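You operate a simulated robot arm through the tools that you are given. There is no shell and no other tool. Be economical: measure what you need, move in short steps, check, and stop when the job is done.

Carry out the task below with a simulated two-armed robot. There is one attempt and no reset: what you move stays moved.

TASK
Take the striped towel from the navy runner of the bed and lay it out flat on the grey cover of the bed.

It is judged by the outcome, as a careful person would: the job done as asked, and still so three seconds after it is handed in. It fails if anything else is knocked over, pushed out of place, dropped, spilled or broken. Lids that push on must go on centred and level and be pressed home; caps that screw on are set level and turned clockwise until they are tight. Flat cloth is picked up by pressing the open fingertips on it (5 to 10 N) and closing them slowly along it; thin cloth reads only 2 to 8 mm in the jaws.

THE ROBOT
Two 7-joint arms with two-finger parallel grippers on one trunk, on a base that drives. Base frame: it is fixed to the floor where the robot stands at the start and does not move with it; the origin is under the middle of the robot, x ahead of it, y to its left, z up. Lengths are in m, angles in degrees, forces in N, time in s.
The left shoulder is at the start at [0.07, 0.134, 0.876], the right one opposite. Places, roughly: grey cover of the bed [1, 0.6, 0.6]. Payload 1.57 kg a hand.
Tool frame (each hand has its own): the origin (TCP) lies between the finger pads and is the grasp point; the fingertips stand 0.03 m ahead of it; z points along the fingers, y is the line along which they close. Largest opening 0.08 m; finger width 0.017, thickness 0.012; the body of the gripper, 0.04 by 0.082 m, starts 0.08 m behind the TCP.
Orientation is told as [roll, pitch, yaw] about the base's x, y, z axes, in that order, counted from this pose: with the fingers straight down and closing along the base's y, the tool's x points along the base's -x, its y along +y and its z along -z.

THE INTERFACE
- The arms move only by the tool drive_tool. It takes "left_moves", "right_moves" or both (then of equal length, played together; a hand with none holds still); each is one flat list of numbers, 6 for each row, row after row: the shift along the tool's x, y, z in units of 20 mm (1.0 is 20 mm), then the turn, a rotation vector about the tool's x, y, z in units of 6 degrees (1.0 is 6 degrees). In form: [dx, dy, dz, rx, ry, rz, dx, dy, dz, rx, ry, rz, ...]. A call has 1 to 20 rows; each row shifts and turns the commanded pose from where the row before left it, along the tool's axes as they then stand. "left_fingers" and "right_fingers" are, for a hand that has rows, the finger opening in m, from 0 to 0.08, set as the call begins (left out, the last holds). A call with a number of a shift or a turn outside -1 to 1 is refused whole. Rows are played at 5 a second. More than 0.05 m and 8.6 degrees between two rows, or a gripper value outside its range, and nothing of the call is played. Where a pose cannot be reached the arm comes as near as it can. A force on the tool above 40 N (or 10 N above the force at the start of the call, whichever is more), or a blocked arm, ends the call early, and 0.2 s more pass. Each finger travels about 0.153 m/s and halts on what it meets, pressing with about 23 N; the grip force reading is that of the motor and also rises with nothing between the fingers. The clock runs only during rows and for 0.2 s after the last one: add rows that do not move to give the fingers time. The reply holds the time, the measured pose of the TCP, the force on the tool along the base axes, the opening and the grip force, in the units named above and with some noise.
- Cameras (640 x 400 px; columns grow to the right, rows downward): "scene" is now at [0.1249, 0.0447, 1.0987]; the picture's right is [0.50, -0.87, 0.00], its down [-0.54, -0.31, -0.78] and it looks along [0.68, 0.39, -0.62] (base axes); focal length 215 px, centre (320, 200). "left" rides on the left gripper at [0.072, 0.007, -0.122] in its tool frame; the picture's right is [-0.09, 1.00, 0.00], its down [-0.84, -0.08, -0.54] and it looks along [-0.54, -0.05, 0.84] (tool axes); focal length 238 px, centre (320, 200). "right" rides on the right gripper at [0.072, -0.007, -0.122] in its tool frame; the picture's right is [0.09, 1.00, 0.00], its down [-0.84, 0.08, -0.54] and it looks along [-0.54, 0.05, 0.84] (tool axes); focal length 238 px, centre (320, 200). There is no depth. A picture from a camera that has moved, and an enlarged one, comes with that camera's place and axes in the base frame and with its lens.
- camera(camera): a new picture of that camera. It takes no simulated time.
- slide_trunk(by): slides the trunk up (or, below 0, down) by that many m; the arms and the scene camera ride with it, the base frame stays. It gives what a move gives, with no picture.
- steer(legs): drives the robot by 1 to 6 legs, each [ahead, left, turn to the left] in m, m and degrees, along the robot's own axes; the way and the turn of a leg run together, so that a leg with both is an arc; at most 1.5 m and 180 degrees a leg. The arms and the cameras ride along, it lands a little off, and it stops where it bumps. It gives what a move gives.
- head_to(pan, tilt): turns the head with the scene camera to pan (to the left, within 86 degrees either way) and tilt (down, from -29 to 69), counted from straight ahead of the robot. It gives what a move gives.
- enlarge(camera, box): a new picture of the part [left, top, right, bottom] of that camera's present view, enlarged. It takes no simulated time.
- sign_off(): hands the job in; it is judged then, once.

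Go step by step. Nothing tells you exact positions but the pictures and the camera data: compare them with the known pose of the tool, close in by small moves and look again before you grip or let go. The budget is 120 turns and 100 pictures, counting those below and the enlarged ones. Unless the task says otherwise, let go and move clear before handing in, and close with one line.

The tools are called after "Request:" as a command line: name --argument value ..., lists and objects as JSON in quotes. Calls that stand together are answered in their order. drive_tool: Moves the arms, as the interface text tells. Its arguments: {"type":"object","properties":{"left_moves":{"type":"array"},"left_fingers":{"type":"number"},"right_moves":{"type":"array"},"right_fingers":{"type":"number"}},"required":[]} The other tools are called the same way: slide_trunk (by) slides the trunk up or down; steer (legs) drives the base; head_to (pan, tilt) turns the head that bears the scene camera; camera (camera) takes a picture; enlarge (camera, box) takes an enlarged picture of a part of a camera's view; sign_off () hands the job in.

At the start:

```text
time_s: 0.0
left_tool_pos: [0.3886, 0.3749, 0.8992]
left_orientation: [0.0, -0.1, 0.1]
left_force: [0.9, -0.2, 0.4]
left_gripper_width: 0.0799
left_grasp_force: 0.0
right_tool_pos: [0.4683, -0.0039, 0.8441]
right_orientation: [-0.1, 0.0, -0.1]
right_force: [0.1, -0.3, 0.8]
right_gripper_width: 0.0799
right_grasp_force: 0.0
trunk travel left (down, up): [-0.45, 0.49]
robot x, y, heading: [0.0011, -0.0007, 0.1]
head pan, tilt: [29.9, 38.3]
```

scene: 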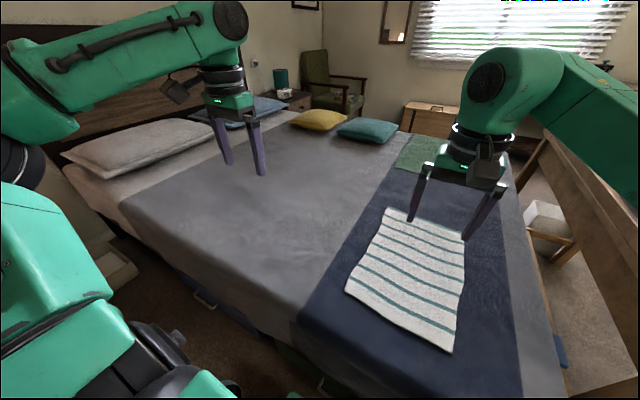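
right: 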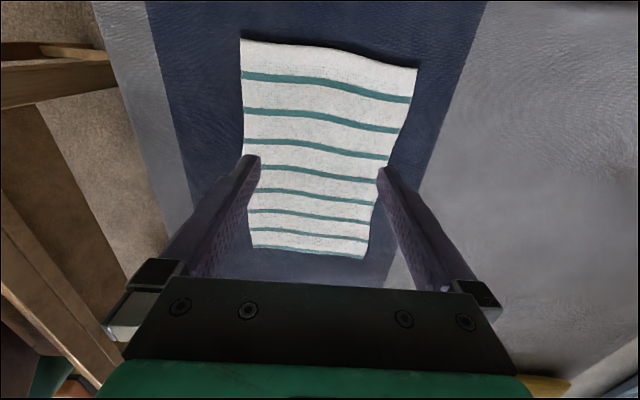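
left: 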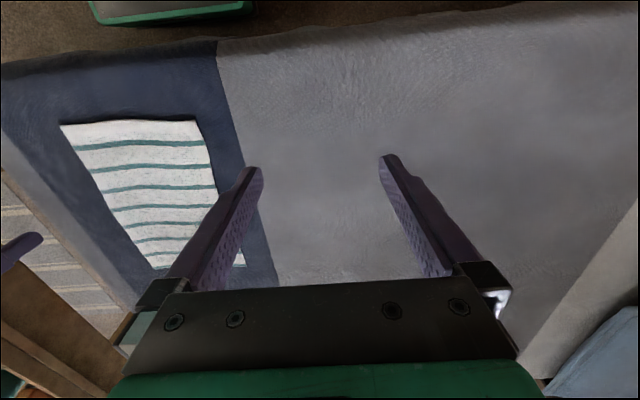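

The towel lies at about x 0.43–0.86, y −0.14–0.14. The navy/grey border is at y≈0.20 and the near edge of the bed at x≈0.29. I'll check how close the base stands to the bed before choosing how to reach.

Request:
head_to --pan 0 --tilt 65

Request:
camera --camera "scene"

```text
time_s: 0.9
left_tool_pos: [0.388, 0.3751, 0.8986]
left_orientation: [0.1, 0.0, 0.1]
left_force: [-0.8, -1.2, -0.5]
left_gripper_width: 0.0801
left_grasp_force: 0.0
right_tool_pos: [0.4666, -0.0036, 0.8437]
right_orientation: [0.0, 0.1, 0.0]
right_force: [0.1, 0.6, 0.0]
right_gripper_width: 0.0798
right_grasp_force: 0.0
trunk travel left (down, up): [-0.45, 0.49]
robot x, y, heading: [-0.0014, -0.0047, 0.0]
head pan, tilt: [0.0, 65.0]
```

```text
96 pictures are left
camera scene: at [0.1109, 0.0018, 1.064], right [0.0, -1.0, 0.0], down [-0.91, 0.0, -0.42], along [0.42, 0.0, -0.91], focal length 215 px, centre (320, 200)
```

scene: 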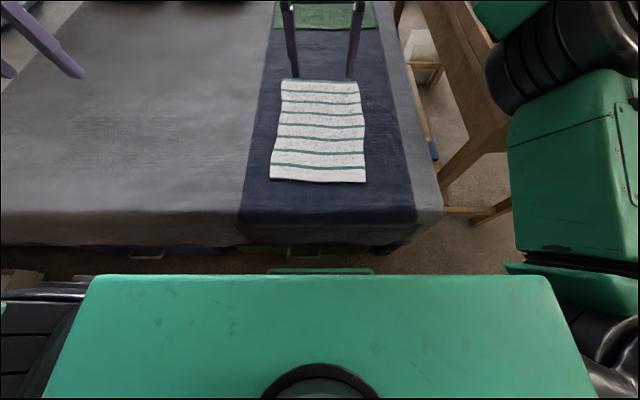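

The base is already nearly at the bed, so I'll stay put. The plan is to grip the two near corners, lift the near side in an arc, strafe left and lay the towel back down. First I bring both hands above the near corners.

Request:
drive_tool --left_moves '[-0.168, -0.765, 0.94, 0, 0, 0, -0.168, -0.765, 0.94, 0, 0, 0, -0.168, -0.765, 0.94, 0, 0, 0, -0.168, -0.765, 0.94, 0, 0, 0, -0.168, -0.765, 0.94, 0, 0, 0, -0.168, -0.765, 0.94, 0, 0, 0, -0.168, -0.765, 0.94, 0, 0, 0, -0.168, -0.765, 0.94, 0, 0, 0, -0.168, -0.765, 0.94, 0, 0, 0, -0.168, -0.765, 0.94, 0, 0, 0, -0.168, -0.765, 0.94, 0, 0, 0, -0.168, -0.765, 0.94, 0, 0, 0, -0.168, -0.765, 0.94, 0, 0, 0, -0.168, -0.765, 0.94, 0, 0, 0, -0.168, -0.765, 0.94, 0, 0, 0, -0.168, -0.765, 0.94, 0, 0, 0, -0.168, -0.765, 0.94, 0, 0, 0]' --right_moves '[0.063, -0.297, 0.776, 0, 0, 0, 0.063, -0.297, 0.776, 0, 0, 0, 0.063, -0.297, 0.776, 0, 0, 0, 0.063, -0.297, 0.776, 0, 0, 0, 0.063, -0.297, 0.776, 0, 0, 0, 0.063, -0.297, 0.776, 0, 0, 0, 0.063, -0.297, 0.776, 0, 0, 0, 0.063, -0.297, 0.776, 0, 0, 0, 0.063, -0.297, 0.776, 0, 0, 0, 0.063, -0.297, 0.776, 0, 0, 0, 0.063, -0.297, 0.776, 0, 0, 0, 0.063, -0.297, 0.776, 0, 0, 0, 0.063, -0.297, 0.776, 0, 0, 0, 0.063, -0.297, 0.776, 0, 0, 0, 0.063, -0.297, 0.776, 0, 0, 0, 0.063, -0.297, 0.776, 0, 0, 0, 0.063, -0.297, 0.776, 0, 0, 0]' --left_fingers 0.04 --right_fingers 0.04

Request:
camera --camera "left"

Request:
camera --camera "right"

Request:
camera --camera "scene"

```text
time_s: 4.6
left_tool_pos: [0.4433, 0.1214, 0.5946]
left_orientation: [-0.2, -1.5, 0.1]
left_force: [-5.9, 7.6, 21.1]
left_gripper_width: 0.033
left_grasp_force: 0.1
left hand out of reach, approached as far as the arm can: row 17
right_tool_pos: [0.4458, -0.0973, 0.5949]
right_orientation: [1.0, -1.4, 0.1]
right_force: [-6.0, -1.6, 22.3]
right_gripper_width: 0.0403
right_grasp_force: 0.1
trunk travel left (down, up): [-0.45, 0.49]
robot x, y, heading: [-0.0043, -0.0009, 0.1]
head pan, tilt: [0.0, 65.0]
stopped in row 17 (right hand): the force on the tool passed its limit (the readings are from after the stop); the commanded pose is now the measured one
```

```text
95 pictures are left
camera left: at [0.3683, 0.1278, 0.7145], right [0.09, 1.0, 0.0], down [0.82, -0.07, 0.56], along [0.56, -0.05, -0.83], focal length 238 px, centre (320, 200)
```

left: 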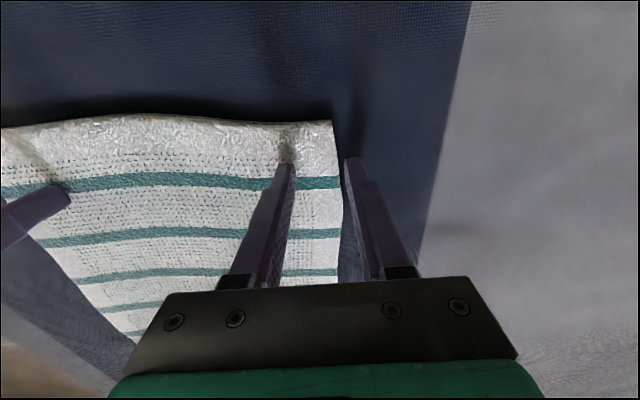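

```text
94 pictures are left
camera right: at [0.3702, -0.1075, 0.714], right [-0.09, 1.0, 0.01], down [0.82, 0.07, 0.56], along [0.56, 0.06, -0.83], focal length 238 px, centre (320, 200)
```

right: 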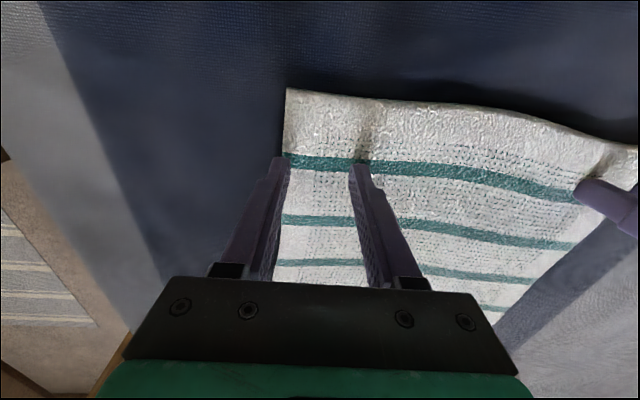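

```text
93 pictures are left
camera scene: at [0.1031, 0.002, 1.0655], right [0.0, -1.0, 0.0], down [-0.9, 0.0, -0.43], along [0.43, 0.0, -0.9], focal length 215 px, centre (320, 200)
```

scene: 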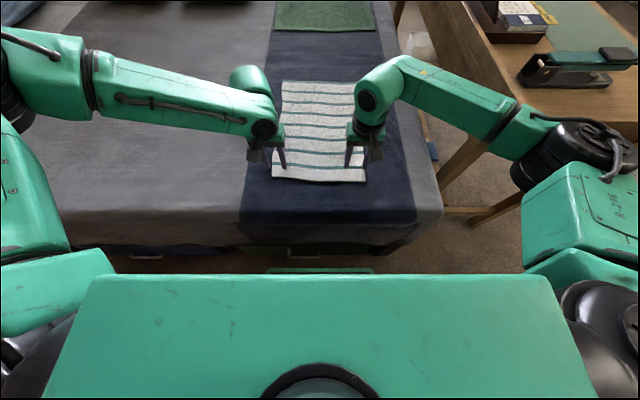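

The hands touched down early: the bed top is really at z≈0.565. I'll lift a little and shift both hands nearer the corners, with both fingers on the cloth.

Request:
drive_tool --left_moves '[0, 0, -1, 0, 0, 0, 0.4, -0.52, 0, 0, 0, 0, 0.4, -0.52, 0, 0, 0, 0, 0, 0, 0, 0, 0, 0]' --right_moves '[0, 0, -1, 0, 0, 0, 0.82, 0.18, 0, 0, 0, 0, 0.82, 0.18, 0, 0, 0, 0, 0, 0, 0, 0, 0, 0]' --left_fingers 0.04 --right_fingers 0.04

Request:
camera --camera "left"

Request:
camera --camera "right"

```text
time_s: 5.6
left_tool_pos: [0.4315, 0.1001, 0.6084]
left_orientation: [-0.2, -0.7, 0.2]
left_force: [0.5, 0.6, 0.5]
left_gripper_width: 0.0398
left_grasp_force: 0.2
right_tool_pos: [0.4157, -0.0932, 0.6081]
right_orientation: [0.7, -0.9, 0.0]
right_force: [-0.5, 0.4, 0.4]
right_gripper_width: 0.0402
right_grasp_force: 0.0
trunk travel left (down, up): [-0.45, 0.49]
robot x, y, heading: [-0.0017, -0.0031, 0.2]
head pan, tilt: [0.0, 65.0]
```

```text
92 pictures are left
camera left: at [0.3576, 0.1071, 0.7294], right [0.09, 1.0, 0.0], down [0.83, -0.07, 0.55], along [0.55, -0.05, -0.83], focal length 238 px, centre (320, 200)
```

left: 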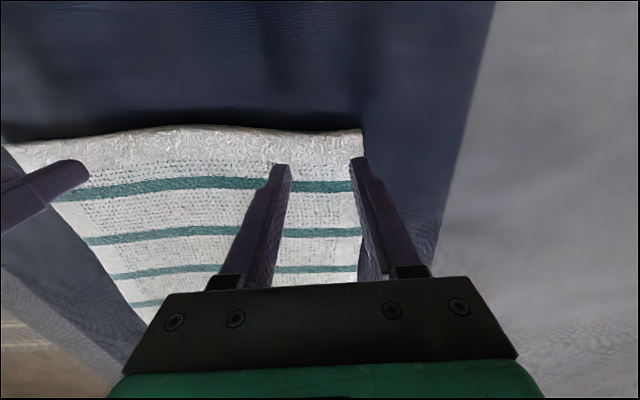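

```text
91 pictures are left
camera right: at [0.3415, -0.1024, 0.7275], right [-0.09, 1.0, 0.01], down [0.83, 0.07, 0.56], along [0.55, 0.06, -0.83], focal length 238 px, centre (320, 200)
```

right: 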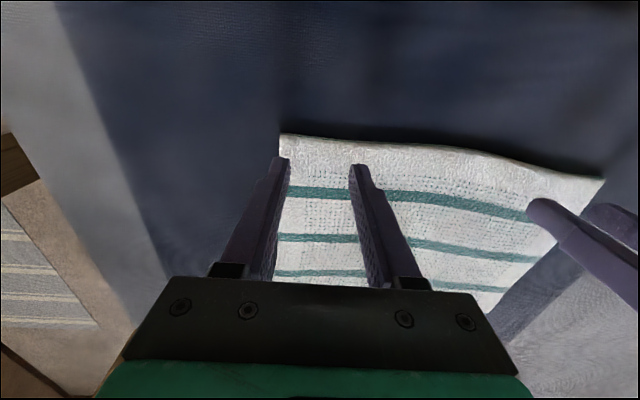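

Nearly placed. I'll nudge both hands 8 mm inward and press down slowly.

Request:
drive_tool --left_moves '[0, -0.4, 0, 0, 0, 0, 0, 0, 0.3, 0, 0, 0, 0, 0, 0.15, 0, 0, 0, 0, 0, 0.1, 0, 0, 0, 0, 0, 0.1, 0, 0, 0, 0, 0, 0, 0, 0, 0]' --right_moves '[0, 0.4, 0, 0, 0, 0, 0, 0, 0.3, 0, 0, 0, 0, 0, 0.15, 0, 0, 0, 0, 0, 0.1, 0, 0, 0, 0, 0, 0.1, 0, 0, 0, 0, 0, 0, 0, 0, 0]'

```text
time_s: 7.0
left_tool_pos: [0.4254, 0.0997, 0.5983]
left_orientation: [-0.2, -0.8, 0.1]
left_force: [-0.7, 0.3, 0.9]
left_gripper_width: 0.04
left_grasp_force: 0.3
left hand out of reach, approached as far as the arm can: row 2
right_tool_pos: [0.4161, -0.0839, 0.5945]
right_orientation: [0.8, -1.0, 0.2]
right_force: [-1.1, 0.6, 7.0]
right_gripper_width: 0.0397
right_grasp_force: 0.1
trunk travel left (down, up): [-0.45, 0.49]
robot x, y, heading: [0.0006, 0.0022, -0.1]
head pan, tilt: [0.0, 65.0]
```

The right hand presses at 7 N. The left hit a reach limit at row 2, so I'll close the right part-way and try pressing the left straight down.

Request:
drive_tool --right_moves '[0, 0, 0, 0, 0, 0, 0, 0, 0, 0, 0, 0]' --right_fingers 0.025 --left_moves '[0, 0, 0.1, 0, 0, 0, 0, 0, 0.1, 0, 0, 0]'

```text
time_s: 7.6
left_tool_pos: [0.4265, 0.0988, 0.5963]
left_orientation: [-0.2, -0.8, 0.2]
left_force: [0.0, 0.1, -0.6]
left_gripper_width: 0.04
left_grasp_force: 0.0
left hand out of reach, approached as far as the arm can: row 1
right_tool_pos: [0.4169, -0.0843, 0.5961]
right_orientation: [0.7, -1.0, 0.1]
right_force: [1.4, -0.1, 8.6]
right_gripper_width: 0.0214
right_grasp_force: 0.1
trunk travel left (down, up): [-0.45, 0.49]
robot x, y, heading: [0.0006, 0.001, 0.1]
head pan, tilt: [0.0, 65.0]
```

Continuing to close the right hand; the left goes a bit lower.

Request:
drive_tool --right_moves '[0, 0, 0, 0, 0, 0, 0, 0, 0, 0, 0, 0]' --right_fingers 0.012 --left_moves '[0, 0, 0.2, 0, 0, 0, 0, 0, 0, 0, 0, 0]'

Request:
drive_tool --right_moves '[0, 0, 0, 0, 0, 0, 0, 0, 0, 0, 0, 0, 0, 0, 0, 0, 0, 0]' --right_fingers 0.0

Request:
camera --camera "right"

Request:
camera --camera "left"

```text
time_s: 8.2
left_tool_pos: [0.4244, 0.0996, 0.5963]
left_orientation: [-0.3, -1.1, 0.1]
left_force: [2.4, -2.7, 6.9]
left_gripper_width: 0.0405
left_grasp_force: 0.4
left hand out of reach, approached as far as the arm can: row 1
right_tool_pos: [0.4167, -0.0852, 0.5965]
right_orientation: [0.7, -1.0, 0.0]
right_force: [2.1, 1.1, 8.9]
right_gripper_width: 0.0095
right_grasp_force: 0.1
trunk travel left (down, up): [-0.45, 0.49]
robot x, y, heading: [0.0005, -0.001, -0.1]
head pan, tilt: [0.0, 65.0]
```

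```text
time_s: 9.0
left_tool_pos: [0.4245, 0.0999, 0.595]
left_orientation: [-0.2, -1.0, 0.2]
left_force: [5.2, -4.0, 8.7]
left_gripper_width: 0.0407
left_grasp_force: 0.6
right_tool_pos: [0.4156, -0.0838, 0.5953]
right_orientation: [0.7, -1.0, 0.1]
right_force: [1.3, 2.2, 9.6]
right_gripper_width: 0.0045
right_grasp_force: 23.3
trunk travel left (down, up): [-0.45, 0.49]
robot x, y, heading: [0.004, -0.0004, -0.1]
head pan, tilt: [0.0, 65.0]
```

```text
90 pictures are left
camera right: at [0.3412, -0.0937, 0.7153], right [-0.09, 1.0, 0.01], down [0.83, 0.07, 0.56], along [0.55, 0.06, -0.83], focal length 238 px, centre (320, 200)
```

right: 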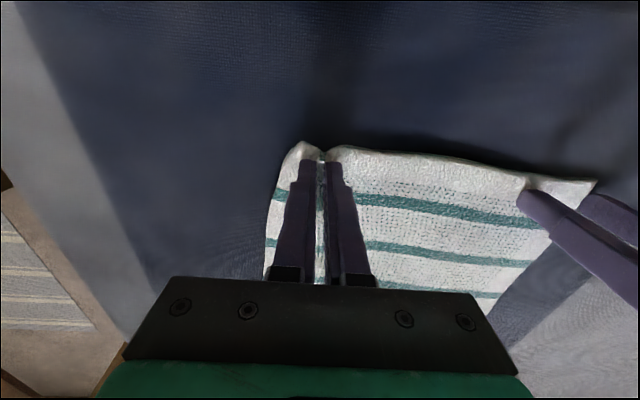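

```text
89 pictures are left
camera left: at [0.3509, 0.106, 0.7156], right [0.09, 1.0, 0.0], down [0.83, -0.07, 0.56], along [0.55, -0.05, -0.83], focal length 238 px, centre (320, 200)
```

left: 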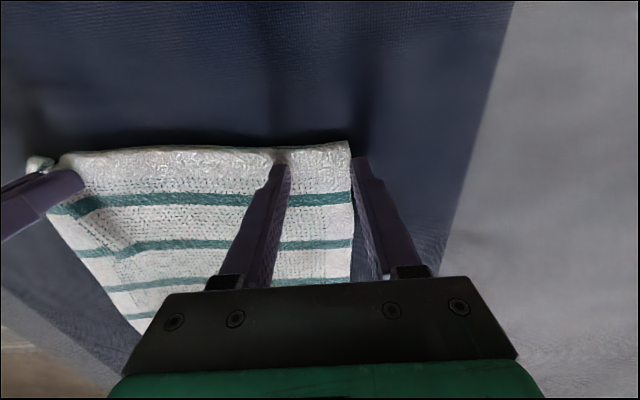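

The right hand holds the cloth at 4.5 mm. The left outer finger is just off the edge, so I'll raise it and try moving it inward.

Request:
drive_tool --left_moves '[0, 0, -0.8, 0, 0, 0, 0, -0.6, 0, 0, 0, 0, 0, -0.5, 0, 0, 0, 0, 0, 0, 0, 0, 0, 0]' --left_fingers 0.04

```text
time_s: 10.0
left_tool_pos: [0.4198, 0.0855, 0.6148]
left_orientation: [-0.2, -1.0, 0.2]
left_force: [0.1, -0.1, 0.0]
left_gripper_width: 0.0399
left_grasp_force: 0.1
left hand out of reach, approached as far as the arm can: row 3
right_tool_pos: [0.4166, -0.0841, 0.5947]
right_orientation: [0.7, -0.9, 0.0]
right_force: [0.9, -1.7, 11.8]
right_gripper_width: 0.0041
right_grasp_force: 22.6
trunk travel left (down, up): [-0.45, 0.49]
robot x, y, heading: [-0.0021, -0.0021, -0.0]
head pan, tilt: [0.0, 65.0]
```

Left got to y≈0.085. Now I press it down gently.

Request:
drive_tool --left_moves '[0, 0, 0.4, 0, 0, 0, 0, 0, 0.25, 0, 0, 0, 0, 0, 0.2, 0, 0, 0, 0, 0, 0.1, 0, 0, 0, 0, 0, 0.1, 0, 0, 0, 0, 0, 0, 0, 0, 0]'

Request:
camera --camera "left"

```text
time_s: 11.4
left_tool_pos: [0.4172, 0.0932, 0.5968]
left_orientation: [-0.3, -0.9, 0.2]
left_force: [0.2, -0.5, 0.3]
left_gripper_width: 0.0397
left_grasp_force: 0.0
left hand out of reach, approached as far as the arm can: row 1, 3
right_tool_pos: [0.4154, -0.0852, 0.5954]
right_orientation: [0.7, -1.0, 0.0]
right_force: [1.5, -2.5, 11.7]
right_gripper_width: 0.0042
right_grasp_force: 23.0
trunk travel left (down, up): [-0.45, 0.49]
robot x, y, heading: [0.0025, -0.0017, 0.1]
head pan, tilt: [0.0, 65.0]
```

```text
88 pictures are left
camera left: at [0.3422, 0.099, 0.7185], right [0.09, 1.0, 0.0], down [0.83, -0.07, 0.56], along [0.55, -0.05, -0.83], focal length 238 px, centre (320, 200)
```

left: 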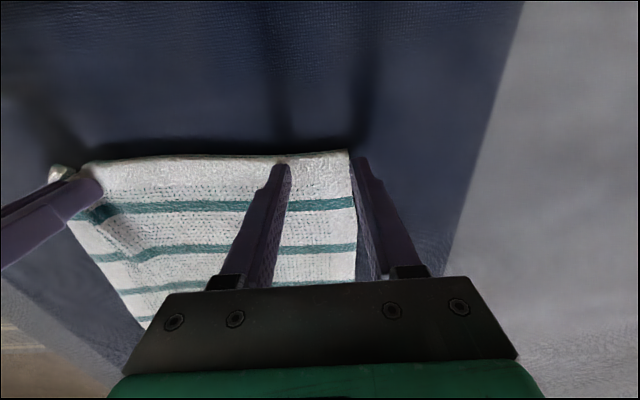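

The left hand is at an inner reach limit. I'll use a smaller opening and shift slightly forward and inward, then press.

Request:
drive_tool --left_moves '[0, 0, -0.3, 0, 0, 0, -0.7, 0, 0, 0, 0, 0, 0, -0.4, 0, 0, 0, 0, 0, 0, 0.3, 0, 0, 0, 0, 0, 0.1, 0, 0, 0, 0, 0, 0.1, 0, 0, 0]' --left_fingers 0.026

Request:
camera --camera "left"

```text
time_s: 12.8
left_tool_pos: [0.423, 0.0961, 0.5991]
left_orientation: [-0.1, -1.1, 0.2]
left_force: [0.6, 0.7, 0.3]
left_gripper_width: 0.0262
left_grasp_force: 0.1
left hand out of reach, approached as far as the arm can: row 2, 3, 5
right_tool_pos: [0.416, -0.0823, 0.5953]
right_orientation: [0.6, -1.1, 0.0]
right_force: [0.3, -1.9, 10.8]
right_gripper_width: 0.0043
right_grasp_force: 23.4
trunk travel left (down, up): [-0.45, 0.49]
robot x, y, heading: [0.0008, 0.0002, 0.1]
head pan, tilt: [0.0, 65.0]
```

```text
87 pictures are left
camera left: at [0.3493, 0.1016, 0.721], right [0.09, 1.0, 0.0], down [0.83, -0.07, 0.56], along [0.55, -0.05, -0.83], focal length 238 px, centre (320, 200)
```

left: 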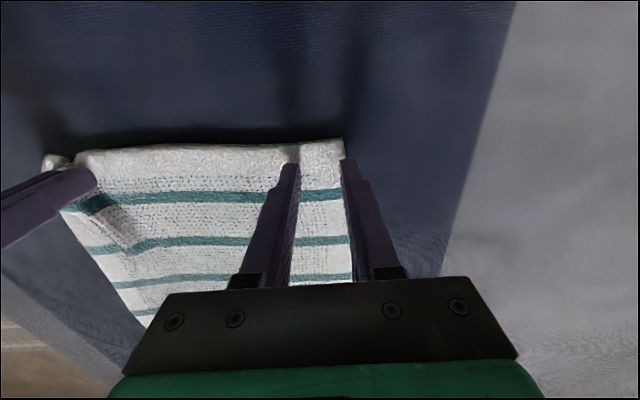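

I'll try relieving the left wrist by yawing it clockwise ~20° while raised, then move inward.

Request:
drive_tool --left_moves '[0, 0, -0.6, 0, 0, 0, 0, 0, 0, 0, 0, 1, 0, 0, 0, 0, 0, 1, 0, 0, 0, 0, 0, 1, 0, 0, 0, 0, 0, 0]' --left_fingers 0.035

Request:
drive_tool --left_moves '[0, -0.6, 0, 0, 0, 0, 0, 0, 0, 0, 0, 0]'

Request:
drive_tool --left_moves '[0, 0, 0.4, 0, 0, 0, 0, 0, 0, 0, 0, 0]'

Request:
camera --camera "left"

```text
time_s: 14.0
left_tool_pos: [0.4229, 0.094, 0.6111]
left_orientation: [0.2, -0.9, -17.9]
left_force: [0.4, -0.2, -0.3]
left_gripper_width: 0.0351
left_grasp_force: 0.1
right_tool_pos: [0.4166, -0.0845, 0.5952]
right_orientation: [0.7, -1.1, 0.0]
right_force: [0.2, -2.0, 10.5]
right_gripper_width: 0.0041
right_grasp_force: 23.2
trunk travel left (down, up): [-0.45, 0.49]
robot x, y, heading: [-0.0009, -0.0018, 0.1]
head pan, tilt: [0.0, 65.0]
```

```text
time_s: 14.6
left_tool_pos: [0.4191, 0.0865, 0.6124]
left_orientation: [0.1, -0.9, -17.9]
left_force: [0.3, 0.4, -0.4]
left_gripper_width: 0.0353
left_grasp_force: 0.0
right_tool_pos: [0.4163, -0.0839, 0.5966]
right_orientation: [0.7, -1.0, 0.0]
right_force: [0.3, -2.4, 10.5]
right_gripper_width: 0.004
right_grasp_force: 22.9
trunk travel left (down, up): [-0.45, 0.49]
robot x, y, heading: [0.0006, -0.0029, 0.1]
head pan, tilt: [0.0, 65.0]
```

```text
time_s: 15.2
left_tool_pos: [0.4178, 0.0879, 0.6065]
left_orientation: [0.0, -0.9, -17.8]
left_force: [0.8, 0.3, 0.1]
left_gripper_width: 0.035
left_grasp_force: 0.2
left hand out of reach, approached as far as the arm can: row 1
right_tool_pos: [0.416, -0.084, 0.5958]
right_orientation: [0.6, -1.0, -0.1]
right_force: [0.3, -1.9, 11.3]
right_gripper_width: 0.0044
right_grasp_force: 22.8
trunk travel left (down, up): [-0.45, 0.49]
robot x, y, heading: [0.0027, 0.0, -0.0]
head pan, tilt: [0.0, 65.0]
```

```text
86 pictures are left
camera left: at [0.3486, 0.1161, 0.7269], right [0.39, 0.92, 0.0], down [0.76, -0.33, 0.56], along [0.51, -0.22, -0.83], focal length 238 px, centre (320, 200)
```

left: 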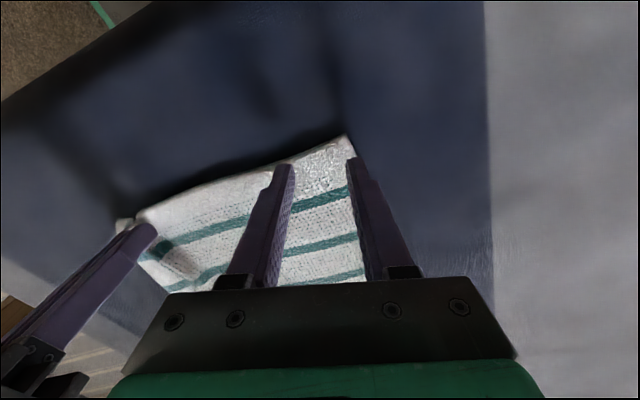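

The limit looks like the arm geometry at this shoulder height. I'll raise the trunk by 0.10 m and bring both hands down by the same amount.

Request:
slide_trunk --by 0.1

Request:
drive_tool --left_moves '[0, 0, 1, 0, 0, -1, 0, 0, 1, 0, 0, -1, 0, 0, 1, 0, 0, -1, 0, 0, 1, 0, 0, 0, 0, -0.3, 0.5, 0, 0, 0, 0, 0, 0, 0, 0, 0]' --right_moves '[0, 0, 1, 0, 0, 0, 0, 0, 1, 0, 0, 0, 0, 0, 1, 0, 0, 0, 0, 0, 1, 0, 0, 0, 0, 0, 0.85, 0, 0, 0, 0, 0, 0, 0, 0, 0]'

Request:
camera --camera "left"

```text
time_s: 16.5
left_tool_pos: [0.4177, 0.0876, 0.7059]
left_orientation: [0.0, -0.8, -17.8]
left_force: [0.0, -0.6, -0.5]
left_gripper_width: 0.0349
left_grasp_force: 0.0
right_tool_pos: [0.4166, -0.0835, 0.6945]
right_orientation: [0.7, -0.9, -0.1]
right_force: [-0.3, 0.6, 0.3]
right_gripper_width: 0.0041
right_grasp_force: 22.8
trunk travel left (down, up): [-0.55, 0.39]
robot x, y, heading: [0.003, 0.0, 0.2]
head pan, tilt: [0.0, 65.0]
```

```text
time_s: 17.9
left_tool_pos: [0.3957, 0.1185, 0.6477]
left_orientation: [-0.3, -1.0, 0.2]
left_force: [1.5, 0.3, -0.5]
left_gripper_width: 0.0354
left_grasp_force: 0.1
left hand out of reach, approached as far as the arm can: row 1, 2, 3, 4, 5
right_tool_pos: [0.4172, -0.0834, 0.5977]
right_orientation: [0.8, -1.1, 0.0]
right_force: [1.3, -1.2, 11.9]
right_gripper_width: 0.004
right_grasp_force: 22.9
trunk travel left (down, up): [-0.55, 0.39]
robot x, y, heading: [0.0015, 0.0034, -0.0]
head pan, tilt: [0.0, 65.0]
```

```text
85 pictures are left
camera left: at [0.322, 0.1259, 0.768], right [0.09, 1.0, 0.0], down [0.83, -0.07, 0.56], along [0.55, -0.05, -0.83], focal length 238 px, centre (320, 200)
```

left: 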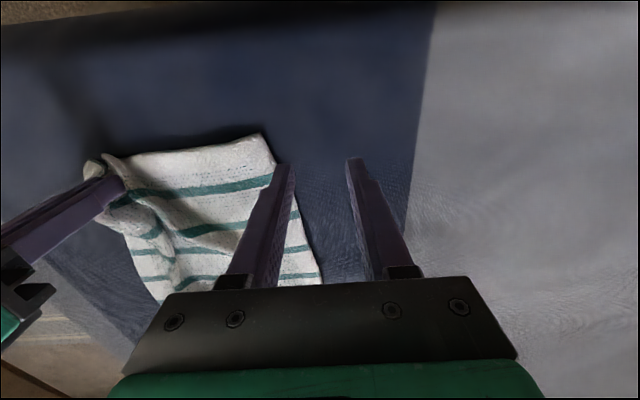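

That made it worse, so the limit is extension from the shoulder, and lowering the trunk should help. I'll raise the hands and slide down, twice.

Request:
drive_tool --left_moves '[0, 0, -1, 0, 0, 0, 0, 0, -1, 0, 0, 0, 0, 0, -1, 0, 0, 0, 0, 0, -0.5, 0, 0, 0, 0, 0, 0, 0, 0, 0]' --right_moves '[0, 0, -1, 0, 0, 0, 0, 0, -1, 0, 0, 0, 0, 0, -1, 0, 0, 0, 0, 0, -1, 0, 0, 0, 0, 0, -1, 0, 0, 0]'

Request:
slide_trunk --by -0.1

Request:
drive_tool --left_moves '[0, 0, -1, 0, 0, 0, 0, 0, -1, 0, 0, 0, 0, 0, -1, 0, 0, 0, 0, 0, -1, 0, 0, 0, 0, 0, -1, 0, 0, 0]' --right_moves '[0, 0, -1, 0, 0, 0, 0, 0, -1, 0, 0, 0, 0, 0, -1, 0, 0, 0, 0, 0, -1, 0, 0, 0, 0, 0, -1, 0, 0, 0]'

Request:
slide_trunk --by -0.1

Request:
camera --camera "left"

Request:
camera --camera "scene"

```text
time_s: 19.1
left_tool_pos: [0.3951, 0.1213, 0.718]
left_orientation: [-0.2, -0.8, 0.3]
left_force: [0.6, 0.3, -0.5]
left_gripper_width: 0.0349
left_grasp_force: 0.1
right_tool_pos: [0.4169, -0.0849, 0.6977]
right_orientation: [0.8, -0.9, -0.1]
right_force: [0.1, -0.8, 0.7]
right_gripper_width: 0.0041
right_grasp_force: 22.9
trunk travel left (down, up): [-0.55, 0.39]
robot x, y, heading: [-0.0027, 0.0011, 0.3]
head pan, tilt: [0.0, 65.0]
```

```text
time_s: 20.4
left_tool_pos: [0.3945, 0.119, 0.6178]
left_orientation: [-0.2, -0.8, 0.3]
left_force: [-0.6, -0.4, -0.1]
left_gripper_width: 0.0352
left_grasp_force: 0.0
right_tool_pos: [0.4166, -0.0846, 0.5987]
right_orientation: [0.6, -1.0, 0.0]
right_force: [0.4, -0.5, 6.2]
right_gripper_width: 0.0039
right_grasp_force: 22.6
trunk travel left (down, up): [-0.45, 0.49]
robot x, y, heading: [0.0036, -0.0006, 0.3]
head pan, tilt: [0.0, 65.0]
```

```text
time_s: 21.6
left_tool_pos: [0.3925, 0.1192, 0.7184]
left_orientation: [-0.3, -0.9, 0.0]
left_force: [0.3, -0.4, 0.0]
left_gripper_width: 0.0353
left_grasp_force: 0.0
right_tool_pos: [0.4161, -0.0871, 0.697]
right_orientation: [0.7, -1.0, -0.1]
right_force: [0.0, -0.4, -0.5]
right_gripper_width: 0.0039
right_grasp_force: 22.9
trunk travel left (down, up): [-0.45, 0.49]
robot x, y, heading: [-0.0023, 0.0003, -0.0]
head pan, tilt: [0.0, 65.0]
```

```text
time_s: 23.0
left_tool_pos: [0.393, 0.12, 0.6183]
left_orientation: [-0.3, -1.1, 0.2]
left_force: [-0.3, -0.1, 0.4]
left_gripper_width: 0.0351
left_grasp_force: 0.0
right_tool_pos: [0.4149, -0.0861, 0.5981]
right_orientation: [0.8, -1.1, 0.0]
right_force: [1.7, -2.9, 16.4]
right_gripper_width: 0.0042
right_grasp_force: 22.8
trunk travel left (down, up): [-0.35, 0.59]
robot x, y, heading: [-0.0012, 0.0001, 0.1]
head pan, tilt: [0.0, 65.0]
```

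```text
84 pictures are left
camera left: at [0.3187, 0.1264, 0.7391], right [0.09, 1.0, 0.0], down [0.83, -0.07, 0.56], along [0.55, -0.05, -0.83], focal length 238 px, centre (320, 200)
```

left: 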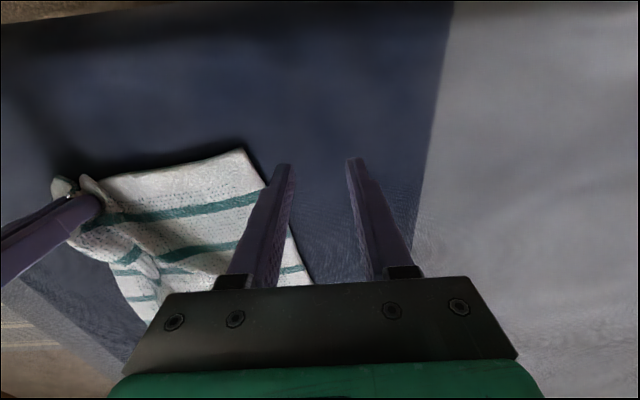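

```text
83 pictures are left
camera scene: at [0.1097, 0.002, 0.9643], right [0.0, -1.0, 0.0], down [-0.91, 0.0, -0.42], along [0.42, 0.0, -0.91], focal length 215 px, centre (320, 200)
```

scene: 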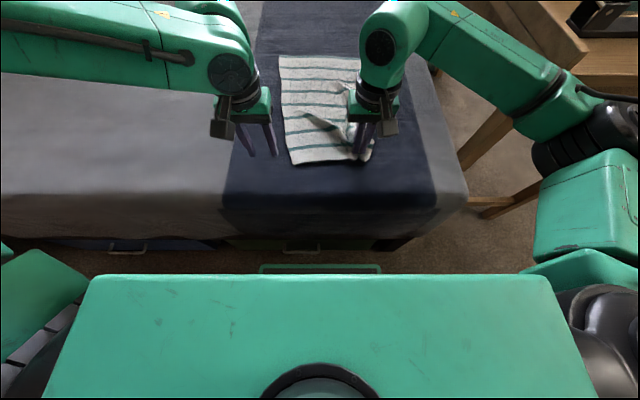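

The towel's near-left corner is now at about (0.38, 0.06), with some slack by the right hand. I'll test how far inward the left can go at this trunk height.

Request:
drive_tool --left_moves '[0, -0.8, -0.3, 0, 0, 0, 0, -0.8, 0, 0, 0, 0, 0, -0.8, 0, 0, 0, 0, 0, -0.8, 0, 0, 0, 0, 0, -0.6, 0, 0, 0, 0, 0, 0, 0, 0, 0, 0]'

Request:
camera --camera "left"

```text
time_s: 24.4
left_tool_pos: [0.3932, 0.0435, 0.6256]
left_orientation: [-0.1, -1.0, 0.2]
left_force: [-0.3, -0.2, 0.7]
left_gripper_width: 0.0349
left_grasp_force: 0.1
right_tool_pos: [0.4161, -0.0868, 0.5986]
right_orientation: [0.7, -1.1, 0.0]
right_force: [7.5, -2.9, 25.2]
right_gripper_width: 0.0038
right_grasp_force: 23.0
trunk travel left (down, up): [-0.35, 0.59]
robot x, y, heading: [-0.0011, -0.0003, 0.0]
head pan, tilt: [0.0, 65.0]
```

```text
82 pictures are left
camera left: at [0.3187, 0.0505, 0.7449], right [0.09, 1.0, 0.0], down [0.83, -0.07, 0.56], along [0.55, -0.05, -0.83], focal length 238 px, centre (320, 200)
```

left: 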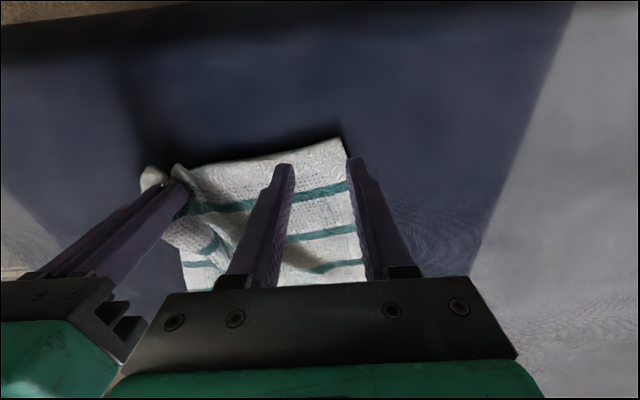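

Lower trunk works. I'll ease the right hand up 8 mm, move the left 12 mm inward and press down.

Request:
drive_tool --left_moves '[0, -0.65, 0, 0, 0, 0, 0, 0, 0.7, 0, 0, 0, 0, 0, 0.5, 0, 0, 0, 0, 0, 0.15, 0, 0, 0, 0, 0, 0.1, 0, 0, 0, 0, 0, 0, 0, 0, 0]' --right_moves '[0, 0, -0.4, 0, 0, 0, 0, 0, 0, 0, 0, 0, 0, 0, 0, 0, 0, 0, 0, 0, 0, 0, 0, 0, 0, 0, 0, 0, 0, 0, 0, 0, 0, 0, 0, 0]'

Request:
camera --camera "left"

```text
time_s: 25.8
left_tool_pos: [0.3906, 0.0409, 0.5962]
left_orientation: [-0.3, -1.0, 0.2]
left_force: [-1.9, -0.3, 0.0]
left_gripper_width: 0.0346
left_grasp_force: 0.1
left hand out of reach, approached as far as the arm can: row 1, 4
right_tool_pos: [0.4158, -0.0887, 0.6048]
right_orientation: [0.7, -0.8, 0.0]
right_force: [0.4, -0.6, 0.1]
right_gripper_width: 0.0041
right_grasp_force: 23.5
trunk travel left (down, up): [-0.35, 0.59]
robot x, y, heading: [0.0001, 0.0019, 0.1]
head pan, tilt: [0.0, 65.0]
```

```text
81 pictures are left
camera left: at [0.3165, 0.0476, 0.717], right [0.09, 1.0, 0.0], down [0.83, -0.07, 0.56], along [0.55, -0.05, -0.83], focal length 238 px, centre (320, 200)
```

left: 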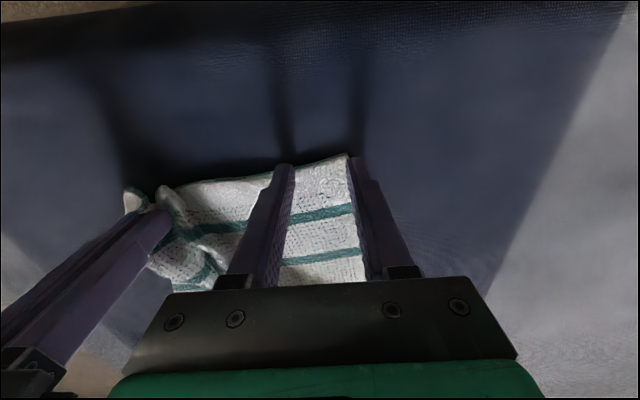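

Outer finger sits right on the edge and I'm at the limit again; drop the trunk another 6 cm and retry with a narrower opening.

Request:
drive_tool --left_moves '[0, 0, -1, 0, 0, 0, 0, 0, -1, 0, 0, 0, 0, 0, -1, 0, 0, 0, 0, 0, -1, 0, 0, 0]' --right_moves '[0, 0, -1, 0, 0, 0, 0, 0, -1, 0, 0, 0, 0, 0, -1, 0, 0, 0, 0, 0, 0, 0, 0, 0]' --left_fingers 0.028

Request:
slide_trunk --by -0.06

Request:
drive_tool --left_moves '[-0.3, -0.6, 0, 0, 0, 0, 0, 0, 0.5, 0, 0, 0, 0, 0, 0.3, 0, 0, 0, 0, 0, 0, 0, 0, 0]'

Request:
camera --camera "left"

```text
time_s: 26.8
left_tool_pos: [0.3899, 0.0414, 0.676]
left_orientation: [-0.2, -0.9, 0.1]
left_force: [-0.5, -0.2, -0.7]
left_gripper_width: 0.0279
left_grasp_force: 0.1
right_tool_pos: [0.4149, -0.0881, 0.6643]
right_orientation: [0.8, -0.9, 0.0]
right_force: [-0.4, -0.1, -0.6]
right_gripper_width: 0.0041
right_grasp_force: 23.2
trunk travel left (down, up): [-0.35, 0.59]
robot x, y, heading: [-0.0014, -0.0023, 0.3]
head pan, tilt: [0.0, 65.0]
```

```text
time_s: 27.8
left_tool_pos: [0.3888, 0.04, 0.6153]
left_orientation: [-0.3, -0.9, 0.2]
left_force: [0.1, 0.4, 0.1]
left_gripper_width: 0.0281
left_grasp_force: 0.0
right_tool_pos: [0.4149, -0.0885, 0.6044]
right_orientation: [0.6, -0.9, 0.0]
right_force: [0.4, -0.7, 0.8]
right_gripper_width: 0.0038
right_grasp_force: 23.4
trunk travel left (down, up): [-0.29, 0.65]
robot x, y, heading: [-0.0033, 0.0007, 0.3]
head pan, tilt: [0.0, 65.0]
```

```text
time_s: 28.8
left_tool_pos: [0.3924, 0.0382, 0.5998]
left_orientation: [-0.1, -0.9, 0.2]
left_force: [-0.4, 0.0, -0.7]
left_gripper_width: 0.0279
left_grasp_force: 0.0
left hand out of reach, approached as far as the arm can: row 1
right_tool_pos: [0.4153, -0.087, 0.6047]
right_orientation: [0.8, -0.9, 0.1]
right_force: [-1.2, -0.9, 1.4]
right_gripper_width: 0.0041
right_grasp_force: 22.6
trunk travel left (down, up): [-0.29, 0.65]
robot x, y, heading: [-0.0016, 0.0043, -0.2]
head pan, tilt: [0.0, 65.0]
```

```text
80 pictures are left
camera left: at [0.3184, 0.0436, 0.7207], right [0.09, 1.0, 0.0], down [0.83, -0.07, 0.56], along [0.55, -0.05, -0.83], focal length 238 px, centre (320, 200)
```

left: 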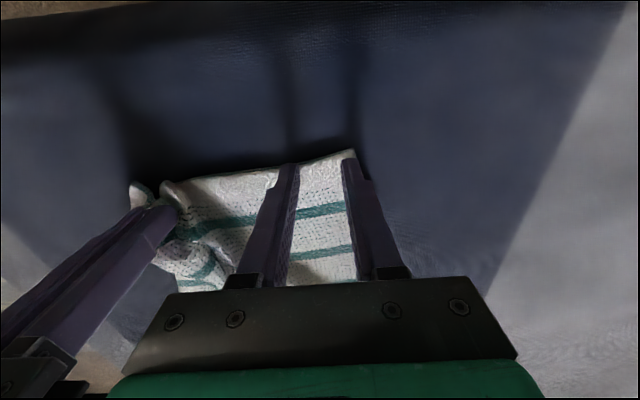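

Both left fingers are over the cloth now. A touch further in along x, then press.

Request:
drive_tool --left_moves '[-0.4, 0, 0, 0, 0, 0, 0, 0, 0.1, 0, 0, 0, 0, 0, 0.1, 0, 0, 0, 0, 0, 0.1, 0, 0, 0]'

```text
time_s: 29.8
left_tool_pos: [0.399, 0.0395, 0.5949]
left_orientation: [-0.4, -1.2, 0.2]
left_force: [-0.9, 3.7, 12.0]
left_gripper_width: 0.0278
left_grasp_force: 0.1
right_tool_pos: [0.4144, -0.0875, 0.6054]
right_orientation: [0.7, -0.9, 0.0]
right_force: [0.0, -0.8, 1.0]
right_gripper_width: 0.0039
right_grasp_force: 22.7
trunk travel left (down, up): [-0.29, 0.65]
robot x, y, heading: [0.0027, 0.0009, -0.2]
head pan, tilt: [0.0, 65.0]
```

Request:
drive_tool --left_moves '[0, 0, -0.05, 0, 0, 0, 0, 0, 0, 0, 0, 0]' --left_fingers 0.016

Request:
drive_tool --left_moves '[0, 0, 0, 0, 0, 0, 0, 0, 0, 0, 0, 0, 0, 0, 0, 0, 0, 0]' --left_fingers 0.0

Request:
camera --camera "left"

```text
time_s: 30.4
left_tool_pos: [0.3994, 0.0391, 0.5951]
left_orientation: [-0.4, -1.1, 0.2]
left_force: [3.3, -1.4, 8.9]
left_gripper_width: 0.0126
left_grasp_force: 0.0
right_tool_pos: [0.4146, -0.0891, 0.6048]
right_orientation: [0.7, -1.0, 0.0]
right_force: [-0.3, 0.7, 0.1]
right_gripper_width: 0.004
right_grasp_force: 23.0
trunk travel left (down, up): [-0.29, 0.65]
robot x, y, heading: [-0.0022, 0.0013, 0.3]
head pan, tilt: [0.0, 65.0]
```

```text
time_s: 31.2
left_tool_pos: [0.3989, 0.0392, 0.5969]
left_orientation: [-0.3, -1.0, 0.2]
left_force: [0.7, 0.3, 8.8]
left_gripper_width: 0.0001
left_grasp_force: 21.1
right_tool_pos: [0.4144, -0.0887, 0.6047]
right_orientation: [0.8, -1.0, 0.1]
right_force: [-0.3, -0.8, 0.3]
right_gripper_width: 0.0042
right_grasp_force: 22.9
trunk travel left (down, up): [-0.29, 0.65]
robot x, y, heading: [-0.0016, -0.0004, 0.1]
head pan, tilt: [0.0, 65.0]
```

```text
79 pictures are left
camera left: at [0.3243, 0.046, 0.7158], right [0.09, 1.0, 0.0], down [0.83, -0.07, 0.56], along [0.55, -0.05, -0.83], focal length 238 px, centre (320, 200)
```

left: 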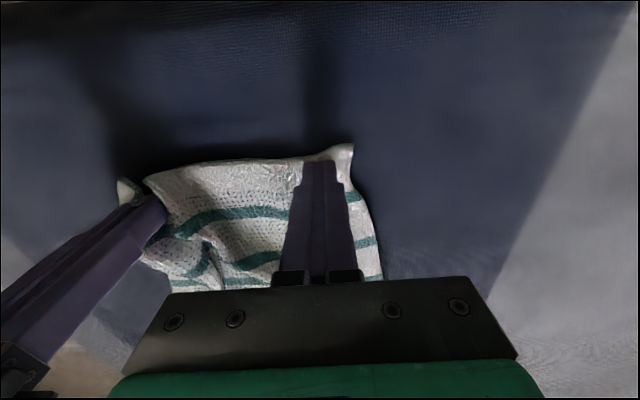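

The left slipped off. There is slack by the right hand, so I'll strafe the base right ~6 cm: that straightens the near edge and gives the left arm room.

Request:
drive_tool --left_moves '[0, 0, -1, 0, 0, 0, 0, 0, -0.5, 0, 0, 0]' --right_moves '[0, 0, -0.5, 0, 0, 0, 0, 0, 0, 0, 0, 0]' --left_fingers 0.045

Request:
steer --legs '[[0, -0.07, 0]]'

Request:
camera --camera "left"

Request:
camera --camera "scene"

```text
time_s: 31.8
left_tool_pos: [0.3982, 0.0412, 0.6235]
left_orientation: [-0.4, -0.9, 0.2]
left_force: [0.5, 0.3, -0.2]
left_gripper_width: 0.0451
left_grasp_force: 0.1
left hand out of reach, approached as far as the arm can: row 1
right_tool_pos: [0.4144, -0.0881, 0.6148]
right_orientation: [0.7, -0.9, 0.0]
right_force: [0.6, 0.2, -0.1]
right_gripper_width: 0.004
right_grasp_force: 23.3
trunk travel left (down, up): [-0.29, 0.65]
robot x, y, heading: [0.0043, -0.0014, -0.0]
head pan, tilt: [0.0, 65.0]
```

```text
time_s: 32.8
left_tool_pos: [0.3978, -0.0308, 0.6229]
left_orientation: [-0.3, -0.8, 0.1]
left_force: [-0.1, 0.0, -0.9]
left_gripper_width: 0.045
left_grasp_force: 0.1
right_tool_pos: [0.4139, -0.1588, 0.615]
right_orientation: [0.7, -0.8, 0.1]
right_force: [0.8, -0.3, 1.2]
right_gripper_width: 0.0043
right_grasp_force: 23.0
trunk travel left (down, up): [-0.29, 0.65]
robot x, y, heading: [0.0002, -0.0689, 0.0]
head pan, tilt: [0.0, 65.0]
```

```text
78 pictures are left
camera left: at [0.3242, -0.0234, 0.7446], right [0.09, 1.0, 0.0], down [0.83, -0.07, 0.56], along [0.55, -0.05, -0.83], focal length 238 px, centre (320, 200)
```

left: 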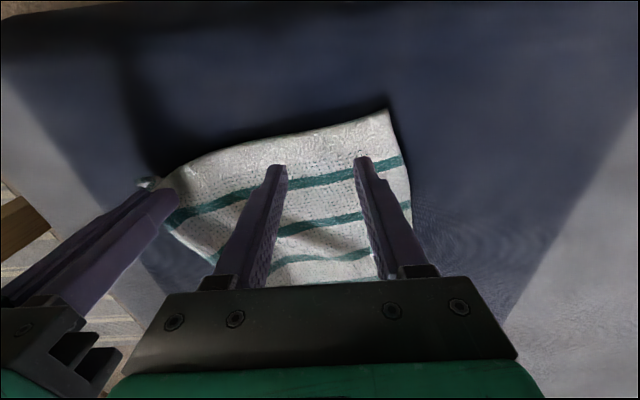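

```text
77 pictures are left
camera scene: at [0.111, -0.0689, 0.9039], right [0.0, -1.0, 0.0], down [-0.91, 0.0, -0.42], along [0.42, 0.0, -0.91], focal length 215 px, centre (320, 200)
```

scene: 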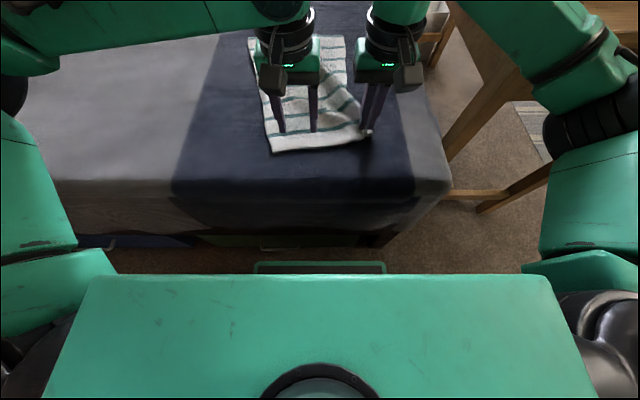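

The near-left corner is now at about (0.37, 0.02). Placing the left hand around (0.39, −0.01) and pressing.

Request:
drive_tool --left_moves '[0.3, 0.95, 0, 0, 0, 0, 0, 0, 0.7, 0, 0, 0, 0, 0, 0.35, 0, 0, 0, 0, 0, 0.15, 0, 0, 0, 0, 0, 0.1, 0, 0, 0, 0, 0, 0, 0, 0, 0]' --left_fingers 0.045

Request:
camera --camera "left"

```text
time_s: 34.2
left_tool_pos: [0.3923, -0.0111, 0.5982]
left_orientation: [-0.3, -1.0, 0.1]
left_force: [0.2, 1.0, 0.7]
left_gripper_width: 0.0453
left_grasp_force: 0.1
right_tool_pos: [0.4144, -0.1586, 0.6139]
right_orientation: [0.7, -0.9, 0.0]
right_force: [0.6, -0.2, 0.6]
right_gripper_width: 0.0041
right_grasp_force: 23.2
trunk travel left (down, up): [-0.29, 0.65]
robot x, y, heading: [0.0016, -0.0728, -0.1]
head pan, tilt: [0.0, 65.0]
```

```text
76 pictures are left
camera left: at [0.3185, -0.0045, 0.718], right [0.09, 1.0, 0.0], down [0.83, -0.07, 0.56], along [0.55, -0.05, -0.83], focal length 238 px, centre (320, 200)
```

left: 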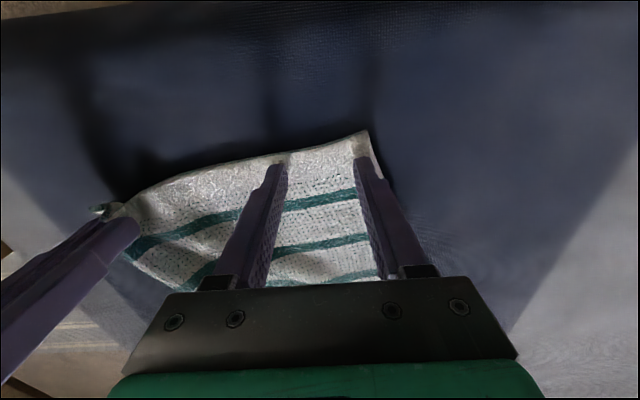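

Shift 1 cm in and press to ~7 N.

Request:
drive_tool --left_moves '[-0.5, -0.3, 0, 0, 0, 0, 0, 0, 0.1, 0, 0, 0, 0, 0, 0.1, 0, 0, 0, 0, 0, 0, 0, 0, 0]' --left_fingers 0.045

```text
time_s: 35.2
left_tool_pos: [0.4032, -0.017, 0.5959]
left_orientation: [-0.4, -1.2, 0.1]
left_force: [0.3, 2.2, 13.1]
left_gripper_width: 0.0451
left_grasp_force: 0.0
right_tool_pos: [0.4137, -0.1593, 0.6155]
right_orientation: [0.7, -1.0, 0.1]
right_force: [0.9, -0.6, 0.1]
right_gripper_width: 0.0042
right_grasp_force: 22.8
trunk travel left (down, up): [-0.29, 0.65]
robot x, y, heading: [0.0009, -0.0684, -0.1]
head pan, tilt: [0.0, 65.0]
```

Request:
drive_tool --left_moves '[0, 0, -0.05, 0, 0, 0, 0, 0, 0, 0, 0, 0]' --left_fingers 0.032

Request:
drive_tool --left_moves '[0, 0, 0, 0, 0, 0, 0, 0, 0, 0, 0, 0]' --left_fingers 0.02

Request:
drive_tool --left_moves '[0, 0, 0, 0, 0, 0, 0, 0, 0, 0, 0, 0]' --left_fingers 0.01

Request:
drive_tool --left_moves '[0, 0, 0, 0, 0, 0, 0, 0, 0, 0, 0, 0, 0, 0, 0, 0, 0, 0]' --left_fingers 0.0

Request:
camera --camera "left"

```text
time_s: 35.8
left_tool_pos: [0.4029, -0.0168, 0.5965]
left_orientation: [-0.4, -1.0, 0.0]
left_force: [0.6, -2.4, 8.4]
left_gripper_width: 0.0282
left_grasp_force: 0.1
right_tool_pos: [0.4126, -0.1585, 0.6147]
right_orientation: [0.7, -1.1, 0.1]
right_force: [0.9, -0.6, 0.2]
right_gripper_width: 0.0041
right_grasp_force: 22.6
trunk travel left (down, up): [-0.29, 0.65]
robot x, y, heading: [0.003, -0.0702, 0.2]
head pan, tilt: [0.0, 65.0]
```

```text
time_s: 36.4
left_tool_pos: [0.4035, -0.0177, 0.5961]
left_orientation: [-0.5, -0.9, 0.1]
left_force: [0.0, -3.0, 9.0]
left_gripper_width: 0.0189
left_grasp_force: 0.0
right_tool_pos: [0.4141, -0.1592, 0.6153]
right_orientation: [0.6, -1.0, 0.1]
right_force: [0.5, 1.3, -0.6]
right_gripper_width: 0.0039
right_grasp_force: 23.0
trunk travel left (down, up): [-0.29, 0.65]
robot x, y, heading: [0.0018, -0.07, -0.1]
head pan, tilt: [0.0, 65.0]
```

```text
time_s: 37.0
left_tool_pos: [0.4022, -0.0164, 0.5965]
left_orientation: [-0.4, -1.0, 0.1]
left_force: [1.0, -3.5, 11.0]
left_gripper_width: 0.0114
left_grasp_force: 0.5
right_tool_pos: [0.4135, -0.1587, 0.615]
right_orientation: [0.7, -1.0, -0.1]
right_force: [-0.2, 3.1, -0.8]
right_gripper_width: 0.0045
right_grasp_force: 22.7
trunk travel left (down, up): [-0.29, 0.65]
robot x, y, heading: [0.0003, -0.0723, 0.2]
head pan, tilt: [0.0, 65.0]
```

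```text
time_s: 37.8
left_tool_pos: [0.4027, -0.0161, 0.5951]
left_orientation: [-0.4, -1.0, 0.1]
left_force: [0.8, -4.6, 10.4]
left_gripper_width: 0.0068
left_grasp_force: 23.4
right_tool_pos: [0.4136, -0.1591, 0.6152]
right_orientation: [0.7, -1.0, 0.0]
right_force: [-1.2, 5.4, -0.5]
right_gripper_width: 0.0045
right_grasp_force: 23.1
trunk travel left (down, up): [-0.29, 0.65]
robot x, y, heading: [-0.002, -0.072, 0.0]
head pan, tilt: [0.0, 65.0]
```

```text
75 pictures are left
camera left: at [0.3287, -0.0101, 0.7161], right [0.09, 1.0, 0.0], down [0.83, -0.07, 0.56], along [0.55, -0.05, -0.83], focal length 238 px, centre (320, 200)
```

left: 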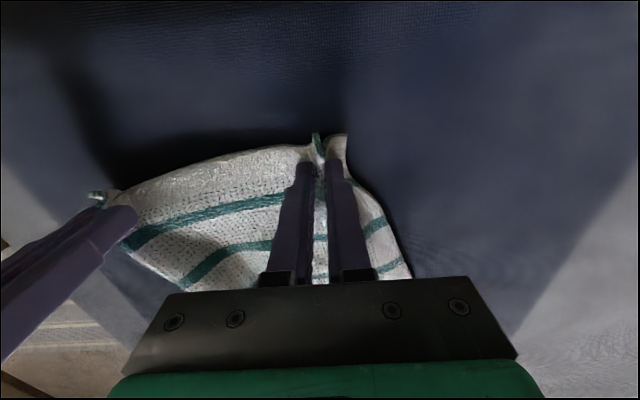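

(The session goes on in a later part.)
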